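You operate a simulated robot arm through the tools that you are given. There is no shell and no other tool. Be economical: measure what you need, move in short steps, check, and stop when the job is done.

You run a simulated two-armed robot. Do the job below in one go: nothing can be reset, and whatever is moved stays where it is left.

Task
Grease the middle of the bearing cover, then lay the seal ring on.
Fine: use the red brush and put it back in its holder. A coat counts when it lies all over at full strength: go over it till it gets no stronger.

Only the result counts: the job must be done as asked and must still hold three seconds after the hand-in. Knocking over, shifting, dropping, spilling or breaking anything else fails it. Lids that push on must go on centred and level and be pressed home; caps that screw on are set level and turned clockwise until they are tight.

Robot
Two 7-joint arms with two-finger parallel grippers on one trunk, on a base that drives. Base frame: it is fixed to the floor where the robot stands at the start and does not move with it; the origin is under the middle of the robot, x ahead of it, y to its left, z up. Units: m, rad, N and s.
The left shoulder is at the start at [0.07, 0.133, 1.226], the right one opposite. With the tool pointing down near the work surface each hand reaches from about 0.1 to 0.64 m from the robot's upright axis, wherever it stands, measured 20 degrees to its own side. Places, roughly: bearing cover [0.3, -0.1, 0.9]; brass adapter [0.3, -0.2, 0.9]; face of the bearing cover [0.3, -0.1, 0.9]; grease tin [0.4, -0.1, 0.9]; red brush (3x2x14 cm) [0.5, -0.1, 0.9]. Payload 1.57 kg a hand.
Tool frame (each hand has its own): the origin (TCP) lies between the finger pads and is the grasp point; the fingertips stand 0.03 m ahead of it; z points along the fingers, y is the line along which they close. The gripper opens to 0.08 m. The fingers are 0.017 m wide and 0.012 m thick; the gripper's body (0.04 by 0.082 m) begins 0.08 m behind the TCP.
Orientation is that of the tool frame in the base frame, as [roll, pitch, yaw] about the fixed x, y, z axes, in that order (R = Rz(yaw) Ry(pitch) Rx(roll)). With the fingers straight down and closing along the base's y, the tool's x points along the base's -x, its y along +y and its z along -z.

Tools
- The arms move only by the tool move_arm. It takes "left_motion", "right_motion" or both (then of equal length, played together; a hand with none holds still); each is a list that holds one entry, the list of rows, each a list of 7 numbers: the shift along the base's x, y, z in m, then the turn, a rotation vector about the base's x, y, z in rad, then the opening, from 0 (shut) to 1 (fully open). In form: [[[dx, dy, dz, ax, ay, az, grip], ...]]. A call has 1 to 20 rows; each row is the pose to reach, as a shift and turn from the pose commanded when the call began. Each row takes 0.2 s and may step no farther than 0.05 m and 0.15 rad from the row before; otherwise, or with a gripper value out of range, the whole call is refused. A pose out of reach is approached as far as the arm can. The call stops where the force on the tool passes 40 N (or 10 N more than at its start, if that is more) or the arm is blocked; 0.2 s more then pass. The fingers move at their own pace (about 0.153 m/s each) and stop on an object; they squeeze with about 37 N. The grip force told is the motor's: it shows also when the fingers shut on nothing. Time passes only in rows, and 0.2 s behind the last, so rows that repeat a pose let the fingers close. It gives the time, the measured TCP pose, the force on the tool (base axes), the opening and the grip force at its end, in the units of the frame above (readings bear some noise), with the torque about the TCP (base axes, N m) and any sound that the robot's microphone picked up, and new pictures: "show" is both (left out), scene, wrist or none (wrist: the cameras of the hands that moved).
- Cameras (640 x 400 px; columns grow to the right, rows downward): "scene" is now at [0.1313, -0.0171, 1.4413]; the picture's right is [-0.17, -0.99, 0.00], its down [-0.68, 0.12, -0.72] and it looks along [0.71, -0.12, -0.69] (base axes); focal length 214 px, centre (320, 200). "left" rides on the left gripper at [0.072, 0.007, -0.122] in its tool frame; the picture's right is [-0.09, 1.00, 0.00], its down [-0.84, -0.08, -0.54] and it looks along [-0.54, -0.05, 0.84] (tool axes); focal length 238 px, centre (320, 200). "right" rides on the right gripper at [0.072, -0.007, -0.122] in its tool frame; the picture's right is [0.09, 1.00, 0.00], its down [-0.84, 0.08, -0.54] and it looks along [-0.54, 0.05, 0.84] (tool axes); focal length 238 px, centre (320, 200). There is no depth. A picture from a camera that has moved, and an enlarged one, comes with that camera's place and axes in the base frame and with its lens.
- move_column(by): slides the trunk up (or, below 0, down) by that many m; the arms and the scene camera ride with it, the base frame stays. It gives what a move gives, with no picture.
- base_move(legs): drives the robot by 1 to 6 legs, each [ahead, left, turn to the left] in m, m and rad, along the robot's own axes; the way and the turn of a leg run together, so that a leg with both is an arc; at most 1.5 m and 3.142 rad a leg. The arms and the cameras ride along, it lands a little off, and it stops where it bumps. It gives what a move gives, and a new picture of the scene camera.
- head_to(pan, tilt): turns the head with the scene camera to pan (to the left, within 1.501 rad either way) and tilt (down, from -0.506 to 1.204), counted from straight ahead of the robot. It gives what a move gives, and a new picture of the scene camera.
- zoom(camera, box): a new picture of the part [left, top, right, bottom] of that camera's present view, enlarged. The clock stands still meanwhile.
- job_done(): hands the job in; it is judged then, once.

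Work in short steps. Places have to be worked out from the pictures, the camera data and where the tool is seen: move nearer, look again, correct. Check each grasp and each placing, and mend what went wrong. You have 120 turns and 260 pictures in all, those below and enlarged ones among them. Open the grippers and draw the arms clear of the work before you hand the job in, unless the task says otherwise; then end with one line.

The tools are called as name(argument=value, ...) on one line, values as JSON. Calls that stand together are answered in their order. move_arm: Moves the arms, as the interface text tells. Its arguments: {"type":"object","properties":{"left_motion":{"type":"array"},"right_motion":{"type":"array"},"show":{"type":"string","enum":["both","scene","wrist","none"]}},"required":[]} The other tools are called the same way: move_column (by) slides the trunk up or down; base_move (legs) drives the base; head_to (pan, tilt) turns the head that bears the scene camera; zoom (camera, box) takes an enlarged picture of a part of a camera's view; job_done () hands the job in.

At the start:

```text
time_s: 0.0
left_position: [0.3795, 0.0913, 1.3185]
left_ee_rot: [-3.14, -0.001, 3.141]
left_ft_force: [0.2, -0.4, -0.5]
left_moment: [0.0, -0.02, -0.03]
left_width: 0.0797
left_grasp_force: 0.1
right_position: [0.3728, -0.2512, 1.277]
right_ee_rot: [3.14, 0.0, 3.142]
right_ft_force: [0.7, 1.3, 1.0]
right_moment: [0.01, 0.02, 0.02]
right_width: 0.0802
right_grasp_force: 0.1
trunk travel left (down, up): [-0.8, 0.14]
robot x, y, heading: [-0.0016, 0.0038, -0.002]
head pan, tilt: [-0.173, 0.761]
```

scene: 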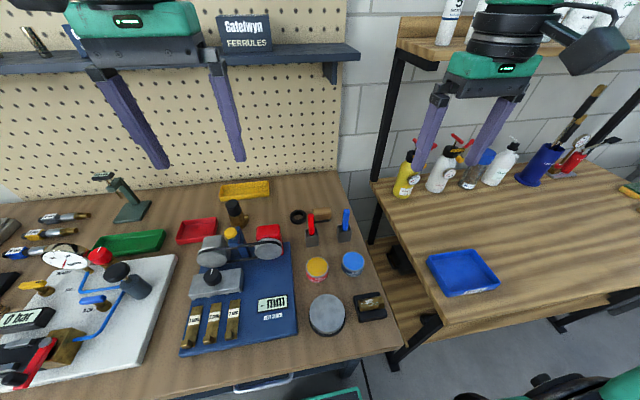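
right: 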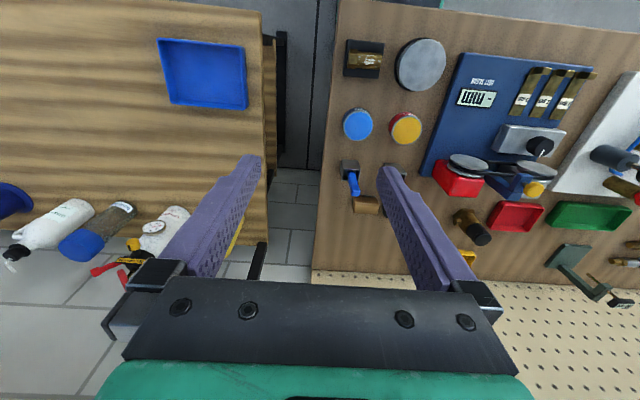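
left: 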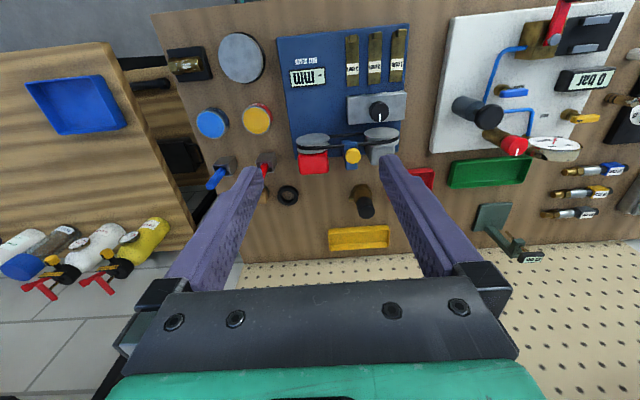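

The bearing cover seems to be the grey disc, with tins (yellow/blue lids or contents) and red/blue brushes in holders behind it. I zoom in to identify them.

zoom(camera="scene", box=[270, 190, 410, 350])

zoom(camera="left", box=[150, 20, 330, 220])

```text
2.50 times, centred on (340, 270) of scene
camera zoom: at [0.1313, -0.0171, 1.4413], right [-0.17, -0.99, 0.0], down [-0.68, 0.12, -0.72], along [0.71, -0.12, -0.69], focal length 536 px, centre (270, 25)
```

zoom: 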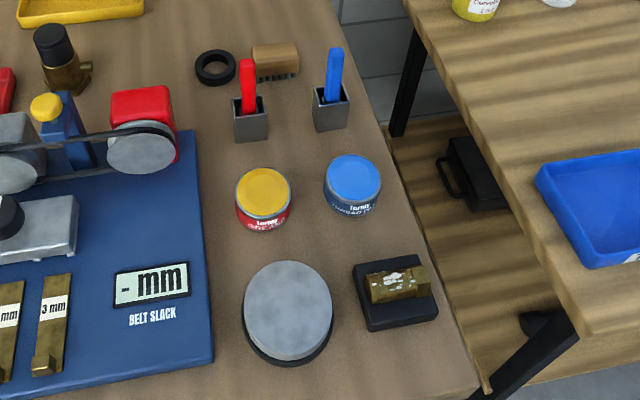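

```text
2.00 times, centred on (240, 120) of left
camera zoom: at [0.3068, 0.097, 1.4412], right [0.09, 1.0, 0.0], down [0.84, -0.08, 0.54], along [0.54, -0.05, -0.84], focal length 477 px, centre (480, 360)
```

zoom: 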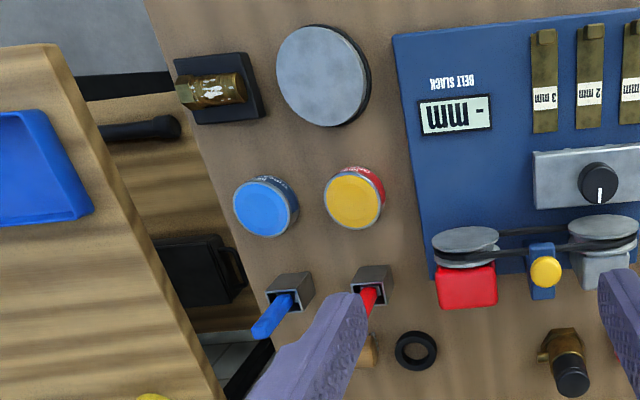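

The yellow-topped red-labelled tin looks like the grease. The red brush stands in the holder behind it, and the black ring is the seal ring. I bring the right hand closer for a look and move the left hand aside.

move_arm(right_motion=[[[-0.02, 0.032, -0.013, 0, 0, 0, 1], [-0.04, 0.064, -0.026, 0, 0, 0, 1], [-0.06, 0.096, -0.039, 0, 0, 0, 1], [-0.08, 0.128, -0.052, 0, 0, 0, 1], [-0.1, 0.16, -0.065, 0, 0, 0, 1], [-0.12, 0.19, -0.08, 0, 0, 0, 1]]], left_motion=[[[0, 0.03, 0, 0, 0, 0, 1], [0, 0.06, 0, 0, 0, 0, 1], [0, 0.09, 0, 0, 0, 0, 1], [0, 0.12, 0, 0, 0, 0, 1], [0, 0.15, 0, 0, 0, 0, 1], [0, 0.18, 0, 0, 0, 0, 1]]])

```text
time_s: 1.4
left_position: [0.3797, 0.2719, 1.3182]
left_ee_rot: [-3.139, 0.001, 3.141]
left_ft_force: [0.7, 0.1, -0.9]
left_moment: [-0.01, -0.01, -0.02]
left_width: 0.08
left_grasp_force: 0.1
right_position: [0.253, -0.0581, 1.1966]
right_ee_rot: [3.141, -0.001, 3.139]
right_ft_force: [-0.9, 1.0, 0.9]
right_moment: [-0.04, 0.0, 0.0]
right_width: 0.0801
right_grasp_force: 0.0
trunk travel left (down, up): [-0.8, 0.14]
robot x, y, heading: [-0.005, 0.0014, 0.007]
head pan, tilt: [-0.173, 0.761]
camera scene: at [0.1308, -0.0141, 1.4414], right [-0.17, -0.99, 0.0], down [-0.68, 0.12, -0.72], along [0.71, -0.13, -0.69], focal length 214 px, centre (320, 200)
camera right: at [0.181, -0.0659, 1.3175], right [-0.09, 1.0, 0.0], down [0.84, 0.08, 0.54], along [0.54, 0.05, -0.84], focal length 238 px, centre (320, 200)
camera left: at [0.3083, 0.279, 1.4414], right [0.09, 1.0, 0.0], down [0.84, -0.08, 0.54], along [0.54, -0.05, -0.84], focal length 238 px, centre (320, 200)
```

scene: 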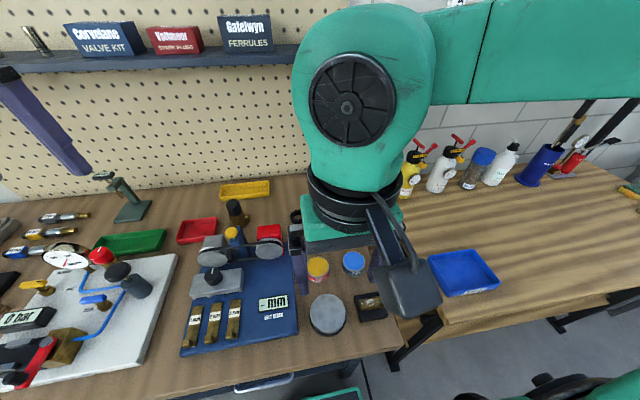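
right: 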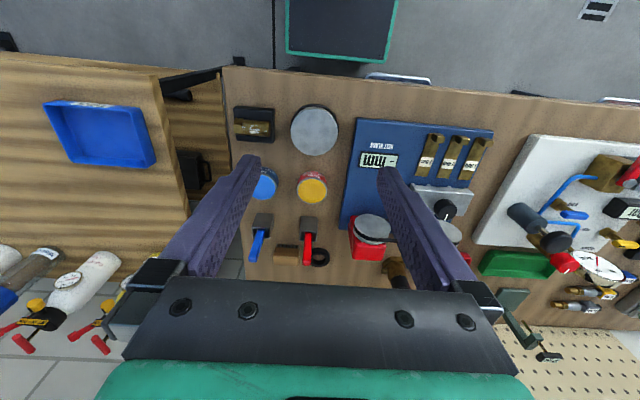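
left: 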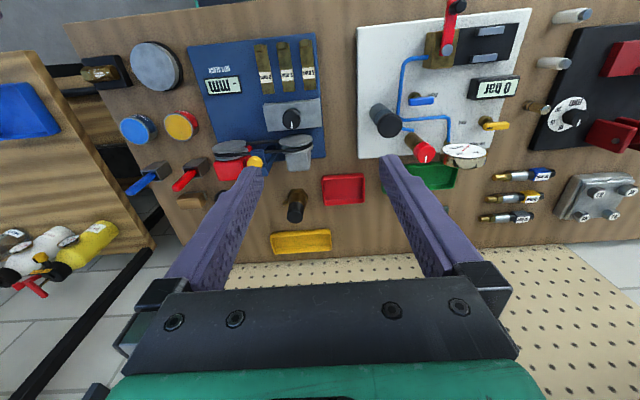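

I zoom the wrist view over the cover, tins and brushes.

zoom(camera="right", box=[225, 95, 385, 195])

zoom(camera="right", box=[230, 180, 390, 280])

```text
4.00 times, centred on (305, 145) of right
camera zoom: at [0.181, -0.0659, 1.3175], right [-0.09, 1.0, 0.0], down [0.84, 0.08, 0.54], along [0.54, 0.05, -0.84], focal length 953 px, centre (380, 420)
```

zoom: 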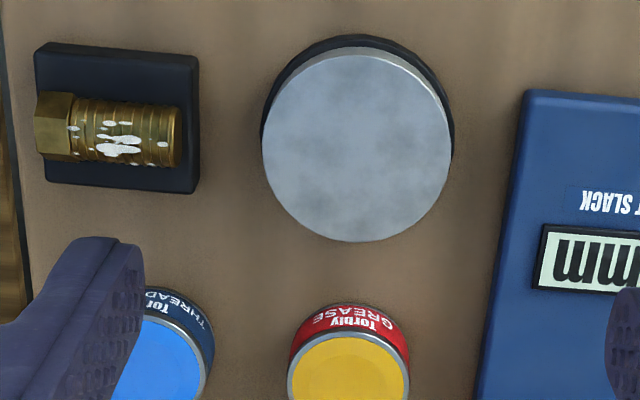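

```text
4.00 times, centred on (310, 230) of right
camera zoom: at [0.181, -0.0659, 1.3175], right [-0.09, 1.0, 0.0], down [0.84, 0.08, 0.54], along [0.54, 0.05, -0.84], focal length 953 px, centre (360, 80)
```

zoom: 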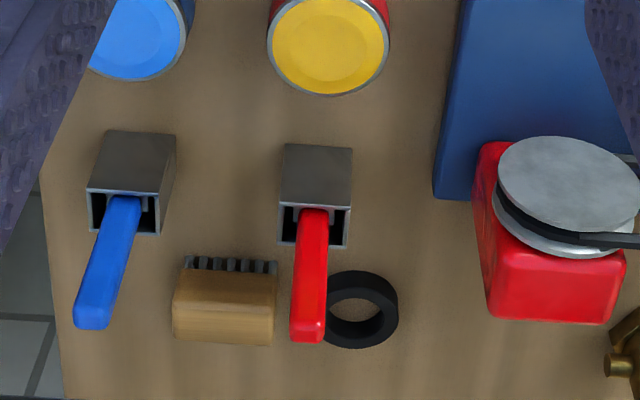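

Grease tin (red label) confirmed. I move in closer over the brush to fix its position and lean.

move_arm(right_motion=[[[0.03, 0, -0.02, 0, 0, 0, 1], [0.06, 0, -0.04, 0, 0, 0, 1], [0.09, 0, -0.06, 0, 0, 0, 1], [0.12, 0, -0.08, 0, 0, 0, 1], [0.15, 0, -0.1, 0, 0, 0, 1], [0.19, 0, -0.11, 0, 0, 0, 1]]], show="wrist")

```text
time_s: 2.8
left_position: [0.3818, 0.2684, 1.3199]
left_ee_rot: [-3.141, -0.001, -3.141]
left_ft_force: [-0.3, -0.4, 0.3]
left_moment: [0.0, 0.02, -0.01]
left_width: 0.0801
left_grasp_force: 0.1
right_position: [0.4342, -0.0725, 1.0868]
right_ee_rot: [3.134, 0.0, 3.14]
right_ft_force: [0.5, -0.4, -0.2]
right_moment: [0.0, 0.02, -0.01]
right_width: 0.0797
right_grasp_force: 0.1
right hand out of reach, approached as far as the arm can: row 6
trunk travel left (down, up): [-0.8, 0.14]
robot x, y, heading: [-0.0008, 0.0006, -0.002]
head pan, tilt: [-0.173, 0.761]
camera right: at [0.3622, -0.0803, 1.2075], right [-0.09, 1.0, 0.0], down [0.84, 0.07, 0.54], along [0.54, 0.05, -0.84], focal length 238 px, centre (320, 200)
```

right: 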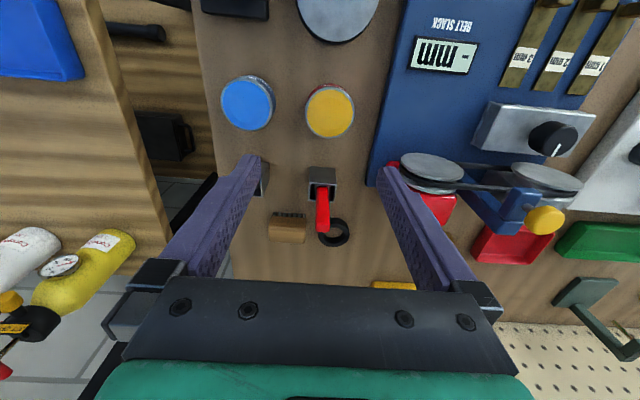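

The hand hit its reach limit, so I drive the base a little left to put the brush within the right arm's comfortable range.

base_move(legs=[[0, 0.12, 0]])

zoom(camera="right", box=[240, 60, 400, 260])

zoom(camera="left", box=[60, 20, 260, 220])

```text
time_s: 4.0
left_position: [0.3813, 0.3838, 1.3193]
left_ee_rot: [3.137, -0.002, -3.139]
left_ft_force: [0.6, 0.1, -0.1]
left_moment: [0.02, 0.0, -0.01]
left_width: 0.0802
left_grasp_force: 0.0
right_position: [0.4335, 0.0443, 1.0857]
right_ee_rot: [3.136, 0.001, 3.14]
right_ft_force: [0.0, -0.7, -0.4]
right_moment: [0.01, -0.01, -0.01]
right_width: 0.0799
right_grasp_force: 0.0
trunk travel left (down, up): [-0.8, 0.14]
robot x, y, heading: [0.0003, 0.1201, 0.001]
head pan, tilt: [-0.173, 0.761]
camera scene: at [0.1314, 0.098, 1.4412], right [-0.17, -0.99, 0.0], down [-0.68, 0.12, -0.72], along [0.71, -0.12, -0.69], focal length 214 px, centre (320, 200)
```

scene: 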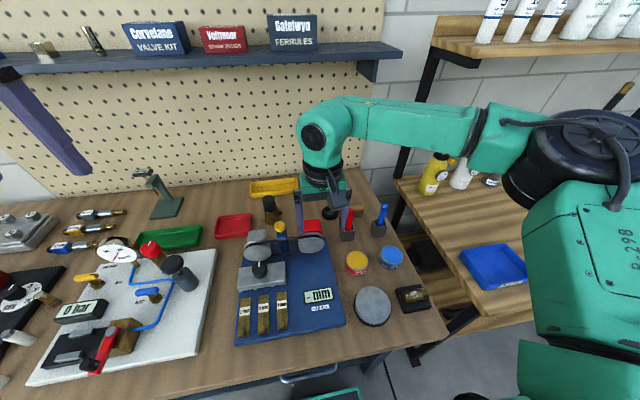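

```text
2.00 times, centred on (320, 160) of right
camera zoom: at [0.3611, 0.0361, 1.2078], right [-0.09, 1.0, 0.01], down [0.84, 0.07, 0.54], along [0.54, 0.05, -0.84], focal length 477 px, centre (320, 280)
```

zoom: 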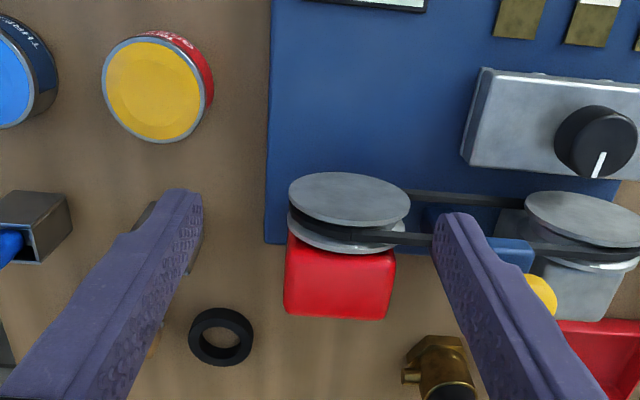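

```text
2.00 times, centred on (160, 120) of left
camera zoom: at [0.3088, 0.3905, 1.4427], right [0.09, 1.0, 0.0], down [0.84, -0.08, 0.54], along [0.54, -0.05, -0.84], focal length 477 px, centre (640, 360)
```

zoom: 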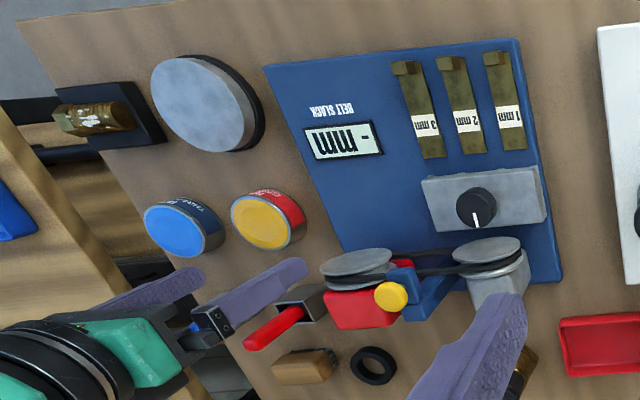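

From triangulation the table is at z≈0.865, the brush is upright at about (0.534, -0.058) with its top at ≈0.995, and the holder rim is at ≈0.917. The tin top is at (0.430, -0.060, 0.893), the cover face at (0.313, -0.065, 0.882), and the ring at (0.647, -0.028, 0.87). I move above the brush.

move_arm(right_motion=[[[0.02, -0.025, 0, 0, 0, 0, 1], [0.045, -0.05, 0, 0, 0, 0, 1], [0.07, -0.075, 0, 0, 0, 0, 1], [0.1, -0.102, 0, 0, 0, 0, 1]]], show="wrist")

```text
time_s: 5.0
left_position: [0.3834, 0.3855, 1.3191]
left_ee_rot: [3.141, -0.002, -3.141]
left_ft_force: [0.2, 0.7, 0.3]
left_moment: [-0.01, 0.01, 0.01]
left_width: 0.0798
left_grasp_force: 0.1
right_position: [0.5322, -0.058, 1.0846]
right_ee_rot: [3.134, 0.0, 3.14]
right_ft_force: [-0.1, -0.1, 0.1]
right_moment: [0.02, -0.02, -0.05]
right_width: 0.08
right_grasp_force: 0.1
trunk travel left (down, up): [-0.8, 0.14]
robot x, y, heading: [0.0016, 0.1158, -0.003]
head pan, tilt: [-0.173, 0.761]
camera right: at [0.4601, -0.0672, 1.2054], right [-0.09, 1.0, 0.01], down [0.84, 0.07, 0.54], along [0.54, 0.05, -0.84], focal length 238 px, centre (320, 200)
```

right: 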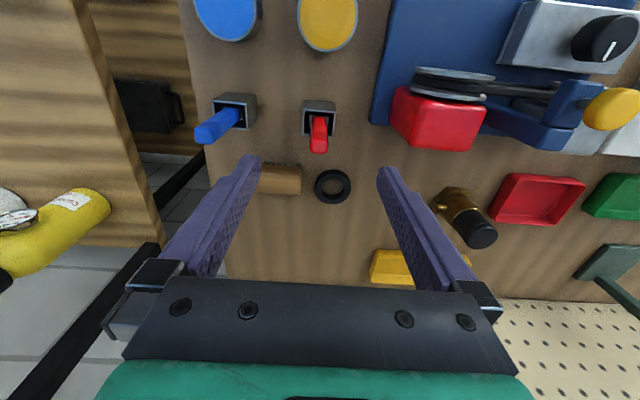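

The brush handle top re-estimates at (0.535, -0.061). I descend to grip at z≈0.958, stopping short of the rim.

move_arm(right_motion=[[[0.001, -0.003, -0.04, 0, 0, 0, 1], [0.001, -0.003, -0.08, 0, 0, 0, 1], [0.001, -0.003, -0.105, 0, 0, 0, 1], [0.001, -0.003, -0.126, 0, 0, 0, 1], [0.001, -0.003, -0.126, 0, 0, 0, 1]]], show="both")

zoom(camera="scene", box=[290, 180, 410, 260])

```text
time_s: 6.2
left_position: [0.3808, 0.3871, 1.3203]
left_ee_rot: [-3.141, 0.001, -3.141]
left_ft_force: [-0.1, -0.6, 1.4]
left_moment: [-0.01, 0.01, 0.0]
left_width: 0.08
left_grasp_force: 0.0
right_position: [0.5096, -0.0722, 0.972]
right_ee_rot: [3.137, 0.002, 3.14]
right_ft_force: [0.5, 0.5, 0.3]
right_moment: [0.0, 0.01, 0.01]
right_width: 0.08
right_grasp_force: 0.2
right hand out of reach, approached as far as the arm can: row 1, 2, 3, 4, 5
trunk travel left (down, up): [-0.8, 0.14]
robot x, y, heading: [-0.0007, 0.1161, 0.004]
head pan, tilt: [-0.173, 0.761]
camera scene: at [0.1316, 0.1011, 1.4412], right [-0.17, -0.99, 0.0], down [-0.68, 0.12, -0.72], along [0.71, -0.12, -0.69], focal length 214 px, centre (320, 200)
camera right: at [0.4374, -0.0799, 1.0921], right [-0.09, 1.0, 0.0], down [0.84, 0.07, 0.54], along [0.54, 0.05, -0.84], focal length 238 px, centre (320, 200)
```

scene: 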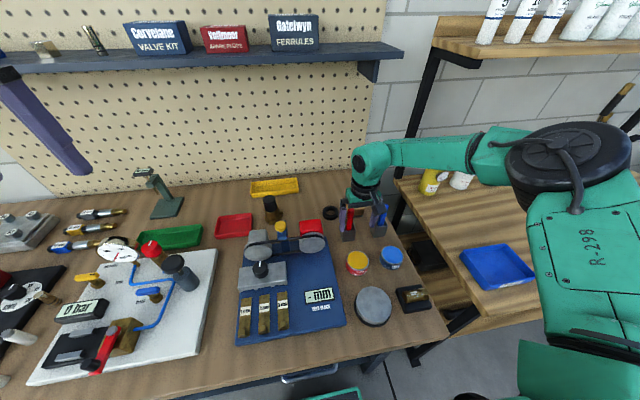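
right: 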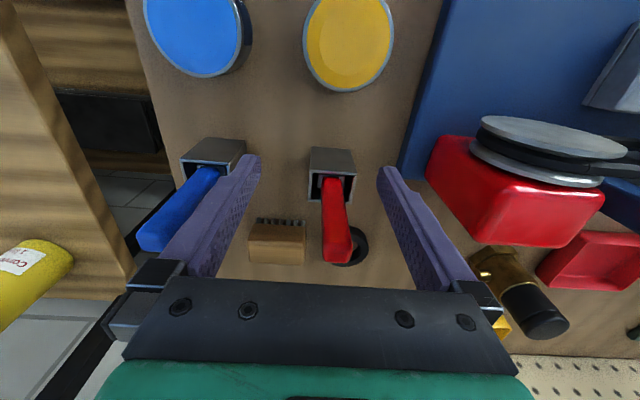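

```text
5.00 times, centred on (350, 220) of scene
camera zoom: at [0.1316, 0.1011, 1.4412], right [-0.17, -0.99, 0.0], down [-0.68, 0.12, -0.72], along [0.71, -0.12, -0.69], focal length 1072 px, centre (170, 100)
```

zoom: 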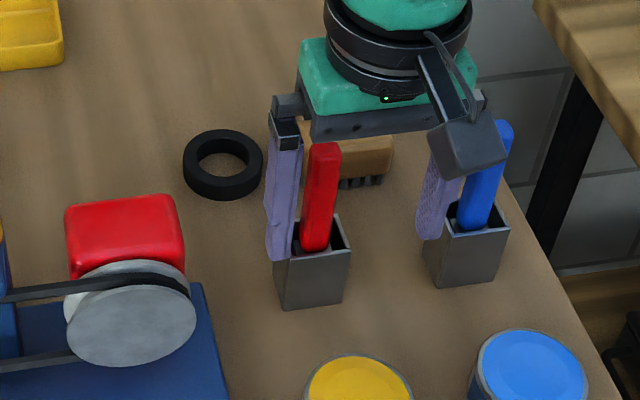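

The arm runs out of reach here, so I raise the hand and look down at the gap between base and bench before driving forward.

move_arm(right_motion=[[[0, 0, 0.04, 0, 0, 0, 1], [0, 0, 0.08, 0, 0, 0, 1], [-0.03, 0, 0.12, 0, 0, 0, 1], [-0.06, 0, 0.15, 0, 0, 0, 1]]], show="none")

head_to(pan=0.0, tilt=1.204)

```text
time_s: 7.2
left_position: [0.3774, 0.3874, 1.3211]
left_ee_rot: [3.141, 0.003, -3.141]
left_ft_force: [0.0, -0.1, 0.2]
left_moment: [0.01, -0.05, -0.01]
left_width: 0.08
left_grasp_force: 0.0
right_position: [0.445, -0.0711, 1.1241]
right_ee_rot: [3.138, 0.001, 3.14]
right_ft_force: [1.0, -0.1, 0.5]
right_moment: [-0.01, -0.06, -0.03]
right_width: 0.0801
right_grasp_force: 0.0
trunk travel left (down, up): [-0.8, 0.14]
robot x, y, heading: [-0.0015, 0.1184, -0.001]
head pan, tilt: [-0.173, 0.761]
```

```text
time_s: 8.1
left_position: [0.3809, 0.3874, 1.319]
left_ee_rot: [-3.141, 0.0, -3.141]
left_ft_force: [-0.8, -0.5, -0.1]
left_moment: [0.01, -0.01, -0.01]
left_width: 0.08
left_grasp_force: 0.1
right_position: [0.4491, -0.0705, 1.1249]
right_ee_rot: [3.138, -0.001, 3.139]
right_ft_force: [-0.5, 1.2, -1.0]
right_moment: [0.0, 0.02, 0.05]
right_width: 0.08
right_grasp_force: 0.1
trunk travel left (down, up): [-0.8, 0.14]
robot x, y, heading: [-0.0017, 0.1196, 0.0]
head pan, tilt: [0.0, 1.201]
camera scene: at [0.1068, 0.1154, 1.4104], right [0.0, -1.0, 0.0], down [-0.93, 0.0, -0.36], along [0.36, 0.0, -0.93], focal length 214 px, centre (320, 200)
```

scene: 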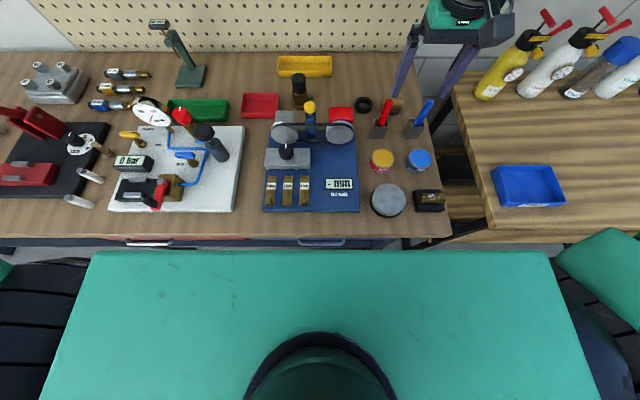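

The upper torso clears the bench. I drive forward in a small step of 0.05 m.

base_move(legs=[[0.05, 0, 0]])

```text
time_s: 9.0
left_position: [0.4208, 0.3875, 1.3219]
left_ee_rot: [-3.141, 0.007, -3.141]
left_ft_force: [-1.1, -0.2, 0.4]
left_moment: [0.01, -0.08, -0.01]
left_width: 0.0798
left_grasp_force: 0.1
right_position: [0.4889, -0.0708, 1.1275]
right_ee_rot: [3.14, 0.01, 3.141]
right_ft_force: [-0.4, 0.7, 1.0]
right_moment: [0.0, -0.03, 0.02]
right_width: 0.0802
right_grasp_force: 0.0
trunk travel left (down, up): [-0.8, 0.14]
robot x, y, heading: [0.0539, 0.1189, -0.0]
head pan, tilt: [0.0, 1.201]
camera scene: at [0.1454, 0.1155, 1.4113], right [0.0, -1.0, 0.0], down [-0.93, 0.0, -0.37], along [0.37, 0.0, -0.93], focal length 214 px, centre (320, 200)
```

scene: 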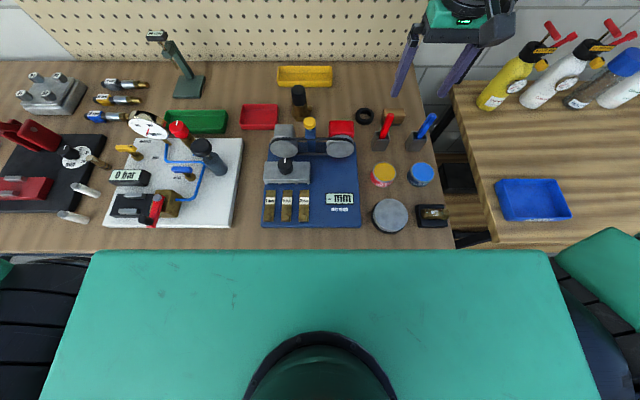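

The base reads 0.054 but the hands moved only 0.04, so I check it settled with a short idle.

move_arm(right_motion=[[[0, 0, 0, 0, 0, 0, 1], [0, 0, 0, 0, 0, 0, 1]]], show="none")

```text
time_s: 9.6
left_position: [0.4268, 0.3879, 1.3213]
left_ee_rot: [3.142, 0.004, -3.141]
left_ft_force: [0.1, -0.1, 0.6]
left_moment: [0.0, -0.07, 0.02]
left_width: 0.08
left_grasp_force: 0.1
right_position: [0.4937, -0.0708, 1.1247]
right_ee_rot: [3.138, 0.003, 3.141]
right_ft_force: [-0.8, 0.3, 0.5]
right_moment: [-0.02, -0.02, 0.0]
right_width: 0.0801
right_grasp_force: 0.1
trunk travel left (down, up): [-0.8, 0.14]
robot x, y, heading: [0.0487, 0.1169, -0.005]
head pan, tilt: [0.0, 1.201]
```

Settled normally with no bump. One more 0.05 m forward.

base_move(legs=[[0.05, 0, 0]])

head_to(pan=-0.3, tilt=0.85)

```text
time_s: 10.6
left_position: [0.4717, 0.3868, 1.3218]
left_ee_rot: [3.141, 0.01, 3.142]
left_ft_force: [-1.3, -0.1, 0.1]
left_moment: [0.0, -0.07, 0.02]
left_width: 0.0801
left_grasp_force: 0.0
right_position: [0.5403, -0.07, 1.127]
right_ee_rot: [3.136, 0.009, -3.141]
right_ft_force: [0.0, 0.5, 1.0]
right_moment: [0.02, -0.07, -0.03]
right_width: 0.0803
right_grasp_force: 0.0
trunk travel left (down, up): [-0.8, 0.14]
robot x, y, heading: [0.0968, 0.1171, -0.003]
head pan, tilt: [0.0, 1.201]
camera scene: at [0.1964, 0.1155, 1.4111], right [0.0, -1.0, 0.0], down [-0.93, 0.0, -0.37], along [0.37, 0.0, -0.93], focal length 214 px, centre (320, 200)
```

scene: 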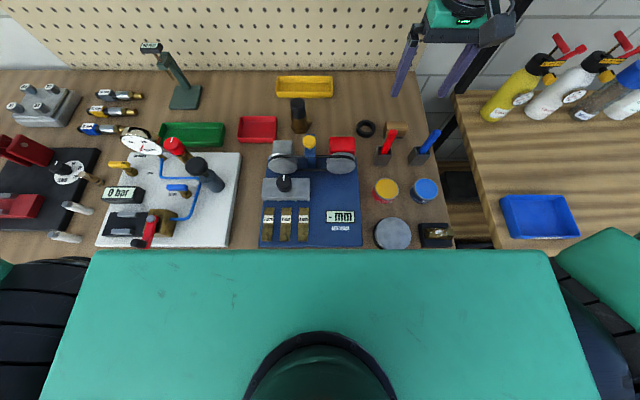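

```text
time_s: 11.4
left_position: [0.4806, 0.3882, 1.3198]
left_ee_rot: [-3.141, 0.001, 3.141]
left_ft_force: [-0.2, 0.8, 0.5]
left_moment: [0.01, 0.0, 0.0]
left_width: 0.0798
left_grasp_force: 0.0
right_position: [0.5478, -0.0704, 1.1232]
right_ee_rot: [3.135, 0.001, -3.141]
right_ft_force: [0.6, -0.4, -0.4]
right_moment: [-0.02, 0.0, 0.04]
right_width: 0.0801
right_grasp_force: 0.1
trunk travel left (down, up): [-0.8, 0.14]
robot x, y, heading: [0.0984, 0.1169, 0.003]
head pan, tilt: [-0.3, 0.85]
camera scene: at [0.2256, 0.0925, 1.4339], right [-0.29, -0.96, 0.0], down [-0.72, 0.22, -0.66], along [0.63, -0.19, -0.75], focal length 214 px, centre (320, 200)
```

scene: 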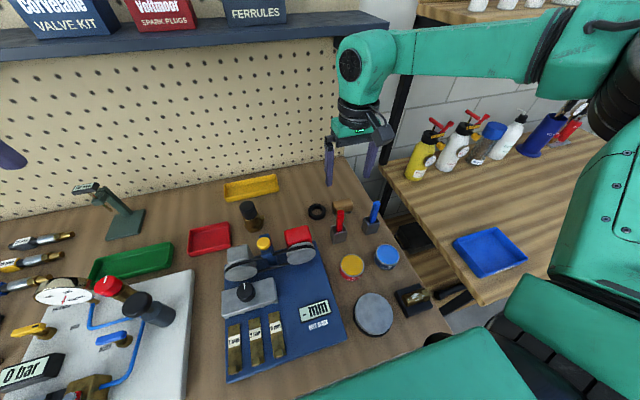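

Now descend around the red handle with the fingers partly open to stay clear of the blue brush.

move_arm(right_motion=[[[-0.014, 0.009, 0, 0, 0, 0, 0.7], [-0.014, 0.009, -0.04, 0, 0, 0, 0.7], [-0.014, 0.009, -0.08, 0, 0, 0, 0.7], [-0.014, 0.009, -0.1, 0, 0, 0, 0.7], [-0.014, 0.009, -0.1, 0, 0, 0, 0.7]]], show="wrist")

zoom(camera="scene", box=[290, 170, 410, 260])

```text
time_s: 12.6
left_position: [0.4796, 0.3875, 1.3209]
left_ee_rot: [3.142, 0.0, -3.141]
left_ft_force: [1.0, -0.1, -1.3]
left_moment: [0.03, -0.02, 0.02]
left_width: 0.0801
left_grasp_force: 0.0
right_position: [0.531, -0.0615, 1.0218]
right_ee_rot: [3.137, 0.002, -3.141]
right_ft_force: [0.0, 0.2, 0.5]
right_moment: [-0.01, -0.01, -0.01]
right_width: 0.0561
right_grasp_force: 0.1
trunk travel left (down, up): [-0.8, 0.14]
robot x, y, heading: [0.0995, 0.1202, 0.002]
head pan, tilt: [-0.3, 0.85]
camera right: at [0.4585, -0.0696, 1.1433], right [-0.09, 1.0, 0.0], down [0.84, 0.08, 0.54], along [0.54, 0.05, -0.84], focal length 238 px, centre (320, 200)
```

right: 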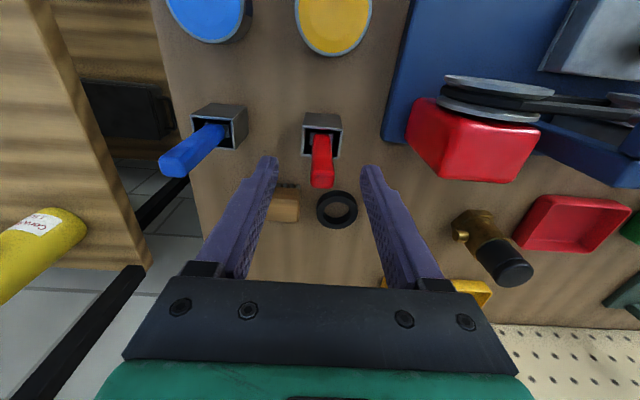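

```text
4.44 times, centred on (350, 215) of scene
camera zoom: at [0.2238, 0.0925, 1.4341], right [-0.3, -0.96, 0.0], down [-0.72, 0.22, -0.66], along [0.63, -0.19, -0.75], focal length 953 px, centre (187, 133)
```

zoom: 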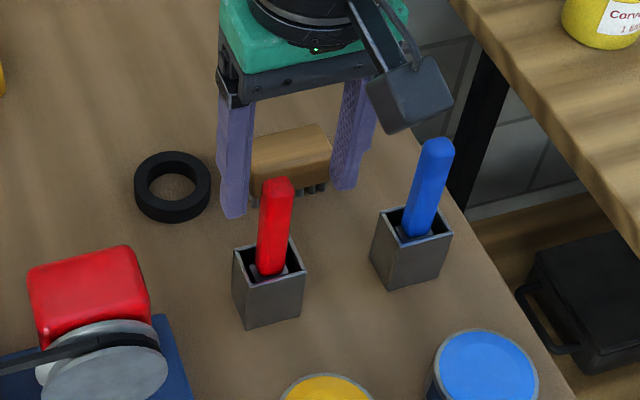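

Aligned. Lower to the grip height, look, then close.

move_arm(right_motion=[[[0.003, 0, -0.035, 0, 0, 0, 0.7], [0.004, 0, -0.065, 0, 0, 0, 0.7], [0.004, 0, -0.065, 0, 0, 0, 0.7]]], show="wrist")

zoom(camera="scene", box=[290, 170, 410, 260])

```text
time_s: 13.4
left_position: [0.4792, 0.3868, 1.3197]
left_ee_rot: [3.141, 0.001, 3.14]
left_ft_force: [-0.1, -0.2, -0.4]
left_moment: [0.0, 0.0, 0.01]
left_width: 0.0801
left_grasp_force: 0.1
right_position: [0.5356, -0.0615, 0.9584]
right_ee_rot: [3.137, 0.001, -3.141]
right_ft_force: [-0.1, 0.1, -0.3]
right_moment: [0.03, 0.0, -0.01]
right_width: 0.0559
right_grasp_force: 0.0
trunk travel left (down, up): [-0.8, 0.14]
robot x, y, heading: [0.0988, 0.1204, -0.003]
head pan, tilt: [-0.3, 0.85]
camera right: at [0.4637, -0.0703, 1.0796], right [-0.09, 1.0, 0.0], down [0.84, 0.07, 0.54], along [0.54, 0.05, -0.84], focal length 238 px, centre (320, 200)
```

right: 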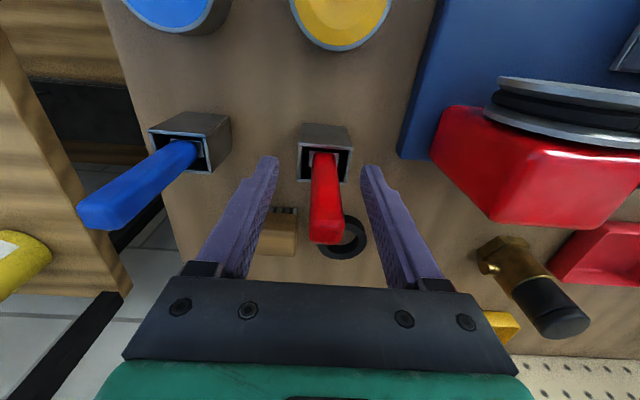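

```text
4.44 times, centred on (350, 215) of scene
camera zoom: at [0.2233, 0.0925, 1.4342], right [-0.3, -0.96, 0.0], down [-0.72, 0.22, -0.66], along [0.63, -0.19, -0.75], focal length 953 px, centre (187, 133)
```

zoom: 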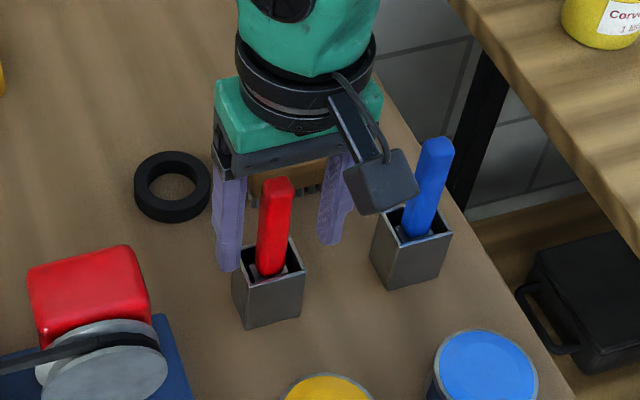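

Handle lies right between the pads. Close the gripper.

move_arm(right_motion=[[[0.004, 0, -0.065, 0, 0, 0, 0], [0.004, 0, -0.065, 0, 0, 0, 0], [0.004, 0, -0.065, 0, 0, 0, 0]]], show="none")

```text
refused: row 1 steps farther than a row can; nothing moved
```

The shift is relative to the new start, so I use zero shift.

move_arm(right_motion=[[[0, 0, 0, 0, 0, 0, 0], [0, 0, 0, 0, 0, 0, 0], [0, 0, 0, 0, 0, 0, 0]]], show="wrist")

```text
time_s: 14.2
left_position: [0.4815, 0.3873, 1.3209]
left_ee_rot: [-3.14, 0.002, -3.141]
left_ft_force: [0.2, 0.9, 0.0]
left_moment: [-0.04, 0.01, -0.01]
left_width: 0.08
left_grasp_force: 0.2
right_position: [0.5369, -0.0624, 0.9576]
right_ee_rot: [3.138, 0.002, 3.14]
right_ft_force: [-0.3, -0.4, 0.1]
right_moment: [-0.01, 0.0, -0.01]
right_width: 0.0172
right_grasp_force: 32.4
trunk travel left (down, up): [-0.8, 0.14]
robot x, y, heading: [0.103, 0.116, 0.004]
head pan, tilt: [-0.3, 0.85]
camera right: at [0.4642, -0.0703, 1.0798], right [-0.09, 1.0, 0.0], down [0.84, 0.07, 0.54], along [0.54, 0.05, -0.84], focal length 238 px, centre (320, 200)
```

right: 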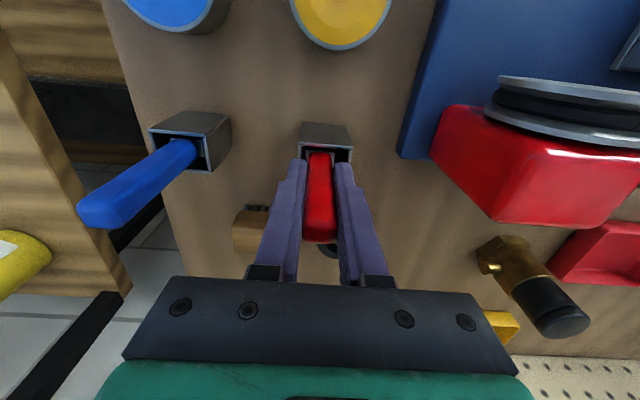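

Grip holds 17 mm. Lift straight up 0.12 m (return pose is about 0.536, -0.062, 0.958).

move_arm(right_motion=[[[0, 0, 0.02, 0, 0, 0, 0], [0, 0, 0.05, 0, 0, 0, 0], [0, 0, 0.085, 0, 0, 0, 0], [0, 0, 0.12, 0, 0, 0, 0], [0, 0, 0.12, 0, 0, 0, 0]]], show="both")

zoom(camera="scene", box=[290, 120, 410, 260])

zoom(camera="left", box=[0, 0, 220, 220])

```text
time_s: 15.4
left_position: [0.4799, 0.3874, 1.3213]
left_ee_rot: [-3.14, 0.002, -3.141]
left_ft_force: [0.0, -0.4, 0.4]
left_moment: [0.01, 0.04, 0.02]
left_width: 0.0801
left_grasp_force: 0.1
right_position: [0.5403, -0.0629, 1.0789]
right_ee_rot: [3.136, 0.002, 3.14]
right_ft_force: [-0.2, -0.3, 0.1]
right_moment: [0.0, -0.01, 0.0]
right_width: 0.017
right_grasp_force: 31.7
trunk travel left (down, up): [-0.8, 0.14]
robot x, y, heading: [0.0984, 0.1189, 0.003]
head pan, tilt: [-0.3, 0.85]
camera scene: at [0.2242, 0.0923, 1.4341], right [-0.3, -0.96, 0.0], down [-0.72, 0.22, -0.66], along [0.63, -0.19, -0.75], focal length 214 px, centre (320, 200)
camera right: at [0.4667, -0.0705, 1.2007], right [-0.09, 1.0, 0.0], down [0.84, 0.07, 0.54], along [0.54, 0.05, -0.84], focal length 238 px, centre (320, 200)
```

scene: 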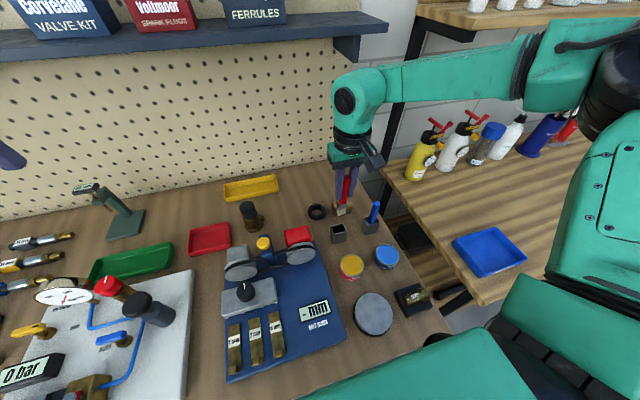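
right: 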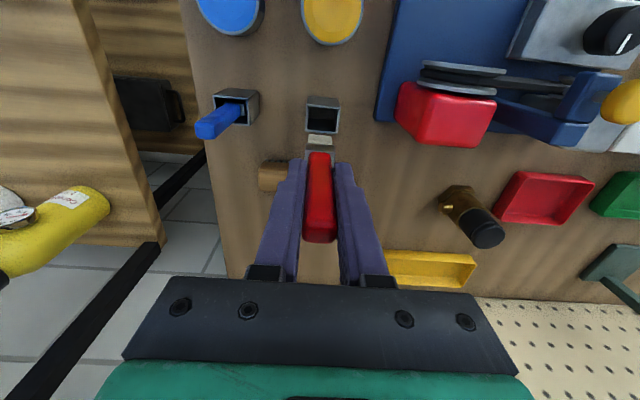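

```text
2.86 times, centred on (350, 190) of scene
camera zoom: at [0.2242, 0.0923, 1.4341], right [-0.3, -0.96, 0.0], down [-0.72, 0.22, -0.66], along [0.63, -0.19, -0.75], focal length 613 px, centre (234, 229)
```

zoom: 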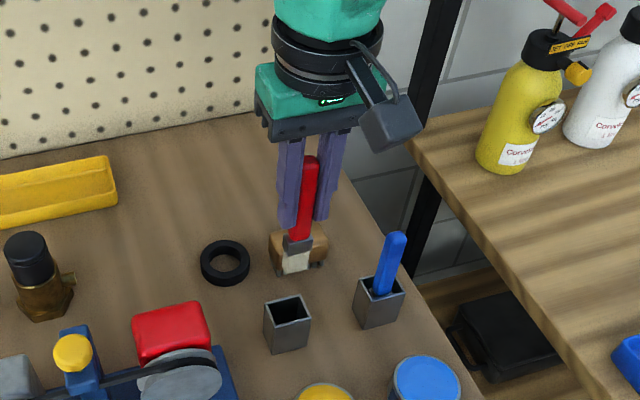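

```text
1.82 times, centred on (110, 110) of left
camera zoom: at [0.4076, 0.3938, 1.4425], right [0.09, 1.0, 0.0], down [0.84, -0.08, 0.54], along [0.54, -0.05, -0.84], focal length 433 px, centre (702, 364)
```

zoom: 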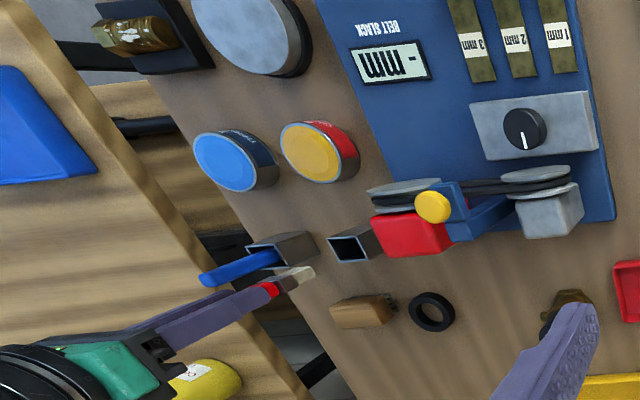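

The brush is out, bristle end about 0.10 below the TCP. Move over the grease tin at (0.430, -0.060).

move_arm(right_motion=[[[-0.04, 0.001, 0, 0, 0, 0, 0], [-0.08, 0.002, 0, 0, 0, 0, 0], [-0.11, 0.003, 0, 0, 0, 0, 0], [-0.11, 0.003, -0.035, 0, 0, 0, 0], [-0.11, 0.003, -0.055, 0, 0, 0, 0], [-0.11, 0.003, -0.055, 0, 0, 0, 0]]], show="wrist")

zoom(camera="scene", box=[290, 190, 430, 330])

zoom(camera="left", box=[0, 0, 220, 200])

```text
time_s: 16.8
left_position: [0.4783, 0.3878, 1.3191]
left_ee_rot: [3.141, 0.001, 3.142]
left_ft_force: [0.3, 0.0, -0.1]
left_moment: [-0.02, -0.02, 0.02]
left_width: 0.0796
left_grasp_force: 0.1
right_position: [0.4254, -0.0582, 1.023]
right_ee_rot: [3.137, 0.001, -3.141]
right_ft_force: [-0.4, 0.6, -0.9]
right_moment: [0.02, 0.0, 0.02]
right_width: 0.0169
right_grasp_force: 31.8
trunk travel left (down, up): [-0.8, 0.14]
robot x, y, heading: [0.1009, 0.1179, 0.003]
head pan, tilt: [-0.3, 0.85]
camera right: at [0.3529, -0.0659, 1.1438], right [-0.09, 1.0, 0.0], down [0.84, 0.07, 0.54], along [0.54, 0.05, -0.84], focal length 238 px, centre (320, 200)
```

right: 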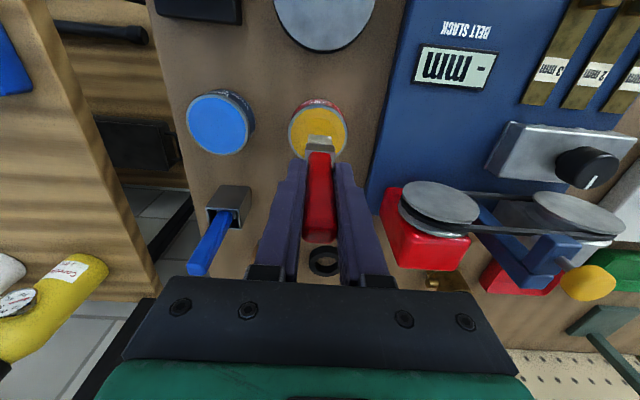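

```text
2.86 times, centred on (360, 260) of scene
camera zoom: at [0.2232, 0.0923, 1.4342], right [-0.3, -0.96, 0.0], down [-0.72, 0.22, -0.66], along [0.63, -0.19, -0.75], focal length 613 px, centre (206, 29)
```

zoom: 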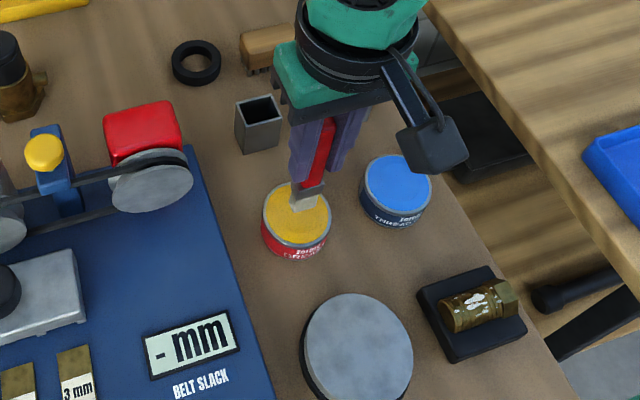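

```text
2.00 times, centred on (110, 100) of left
camera zoom: at [0.4065, 0.3938, 1.4427], right [0.09, 1.0, 0.0], down [0.84, -0.08, 0.54], along [0.54, -0.05, -0.84], focal length 477 px, centre (740, 400)
```

zoom: 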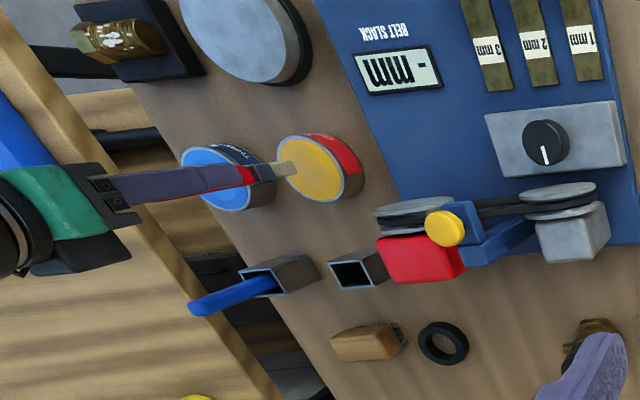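

Tin refined to (0.427, -0.060, 0.895), bristle tip about (0.431, -0.058, 0.912). I centre and descend slowly, watching force.

move_arm(right_motion=[[[-0.003, -0.002, 0, 0, 0, 0, 0], [-0.003, -0.002, -0.006, 0, 0, 0, 0], [-0.003, -0.002, -0.012, 0, 0, 0, 0], [-0.003, -0.002, -0.018, 0, 0, 0, 0], [-0.003, -0.002, -0.022, 0, 0, 0, 0]]], show="wrist")

zoom(camera="scene", box=[330, 220, 410, 290])

zoom(camera="left", box=[50, 40, 150, 120])

```text
time_s: 18.0
left_position: [0.4798, 0.3866, 1.3207]
left_ee_rot: [3.141, 0.003, 3.141]
left_ft_force: [0.0, -0.5, -0.1]
left_moment: [0.01, 0.02, -0.04]
left_width: 0.0798
left_grasp_force: 0.1
right_position: [0.425, -0.0603, 1.0011]
right_ee_rot: [3.139, 0.0, -3.141]
right_ft_force: [-0.2, 0.4, 0.4]
right_moment: [0.0, 0.01, 0.02]
right_width: 0.0172
right_grasp_force: 31.7
trunk travel left (down, up): [-0.8, 0.14]
robot x, y, heading: [0.0977, 0.1197, -0.001]
head pan, tilt: [-0.3, 0.85]
camera right: at [0.3522, -0.0688, 1.1229], right [-0.09, 1.0, 0.0], down [0.84, 0.08, 0.54], along [0.54, 0.05, -0.84], focal length 238 px, centre (320, 200)
```

right: 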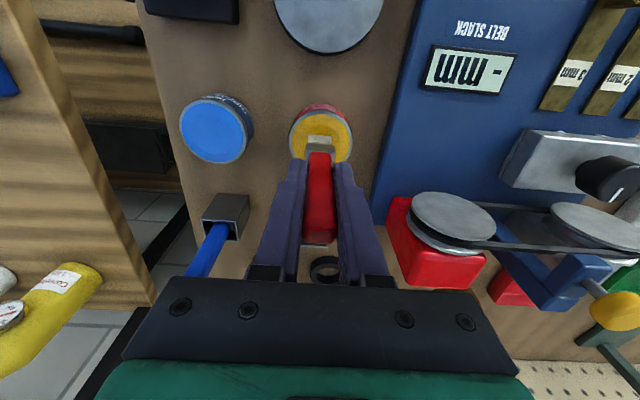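

```text
5.71 times, centred on (370, 255) of scene
camera zoom: at [0.2241, 0.0924, 1.4341], right [-0.3, -0.96, 0.0], down [-0.72, 0.22, -0.66], along [0.63, -0.19, -0.75], focal length 1226 px, centre (34, -114)
```

zoom: 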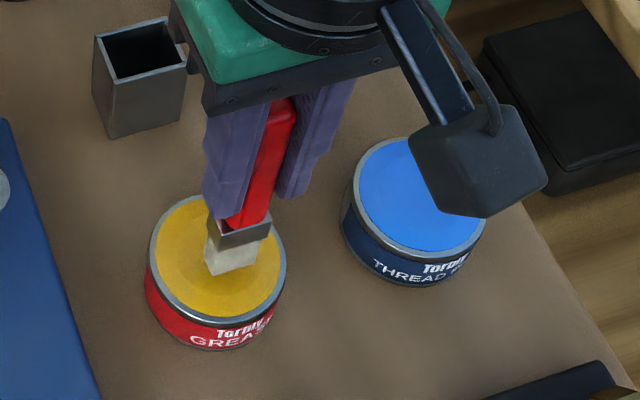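

```text
5.00 times, centred on (100, 80) of left
camera zoom: at [0.4074, 0.3938, 1.4425], right [0.09, 1.0, 0.0], down [0.84, -0.08, 0.54], along [0.54, -0.05, -0.84], focal length 1192 px, centre (1420, 800)
```

zoom: 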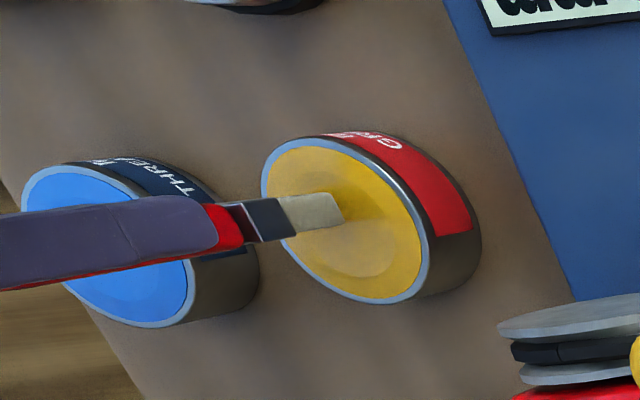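

No contact yet; tip is nearly at the grease. Continue down 12 mm with a 2 mm shift.

move_arm(right_motion=[[[0.002, 0, -0.004, 0, 0, 0, 0], [0.002, 0, -0.008, 0, 0, 0, 0], [0.002, 0, -0.012, 0, 0, 0, 0], [0.002, 0, -0.012, 0, 0, 0, 0]]], show="none")

zoom(camera="left", box=[50, 40, 150, 120])

zoom(camera="scene", box=[330, 220, 410, 290])

```text
time_s: 19.0
left_position: [0.4776, 0.386, 1.3222]
left_ee_rot: [3.141, 0.003, 3.141]
left_ft_force: [0.4, -0.1, 0.6]
left_moment: [0.01, 0.01, 0.0]
left_width: 0.0803
left_grasp_force: 0.1
right_position: [0.4258, -0.0601, 0.9931]
right_ee_rot: [3.138, 0.008, -3.142]
right_ft_force: [3.5, -5.7, 33.3]
right_moment: [-0.55, -0.39, -0.04]
right_width: 0.0172
right_grasp_force: 31.9
trunk travel left (down, up): [-0.8, 0.14]
robot x, y, heading: [0.099, 0.119, -0.001]
head pan, tilt: [-0.3, 0.85]
```

```text
5.00 times, centred on (100, 80) of left
camera zoom: at [0.4046, 0.3944, 1.4436], right [0.09, 1.0, 0.0], down [0.83, -0.08, 0.54], along [0.54, -0.05, -0.84], focal length 1192 px, centre (1420, 800)
```

zoom: 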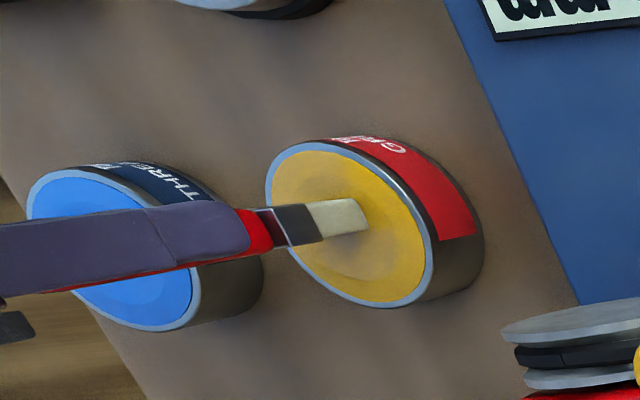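

```text
5.71 times, centred on (370, 255) of scene
camera zoom: at [0.2212, 0.093, 1.4349], right [-0.3, -0.96, 0.0], down [-0.72, 0.22, -0.66], along [0.63, -0.2, -0.75], focal length 1226 px, centre (34, -114)
```

zoom: 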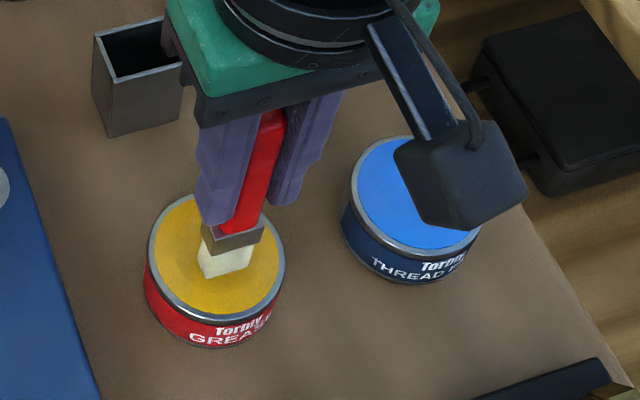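

Contact at TCP z≈0.995 with 33 N. The bristles are taking colour; I ease the pressure and swirl gently to load them.

move_arm(right_motion=[[[0.0, 0, 0.004, 0, 0, 0, 0], [0.004, 0, 0.004, 0, 0, 0, 0], [0.004, 0.003, 0.004, 0, 0, 0, 0], [-0.002, 0.003, 0.004, 0, 0, 0, 0], [-0.004, -0.003, 0.004, 0, 0, 0, 0], [0.002, -0.003, 0.004, 0, 0, 0, 0], [0.002, 0, 0.004, 0, 0, 0, 0]]], show="none")

zoom(camera="left", box=[50, 40, 150, 120])

```text
time_s: 20.6
left_position: [0.4782, 0.3877, 1.3201]
left_ee_rot: [3.141, 0.003, -3.141]
left_ft_force: [0.0, -0.7, 0.0]
left_moment: [0.0, 0.02, 0.03]
left_width: 0.0802
left_grasp_force: 0.1
right_position: [0.4294, -0.062, 0.9929]
right_ee_rot: [3.138, -0.001, -3.141]
right_ft_force: [-0.4, -0.2, -1.9]
right_moment: [0.03, 0.0, 0.02]
right_width: 0.0171
right_grasp_force: 32.0
trunk travel left (down, up): [-0.8, 0.14]
robot x, y, heading: [0.099, 0.1174, 0.004]
head pan, tilt: [-0.3, 0.85]
```

```text
5.00 times, centred on (100, 80) of left
camera zoom: at [0.4075, 0.3945, 1.4424], right [0.09, 1.0, 0.0], down [0.84, -0.08, 0.54], along [0.54, -0.05, -0.84], focal length 1192 px, centre (1420, 800)
```

zoom: 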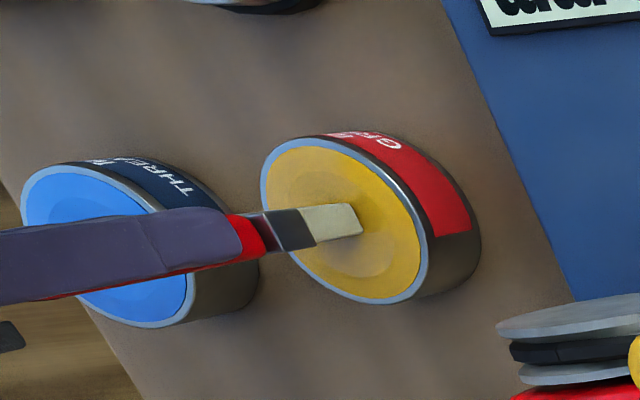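

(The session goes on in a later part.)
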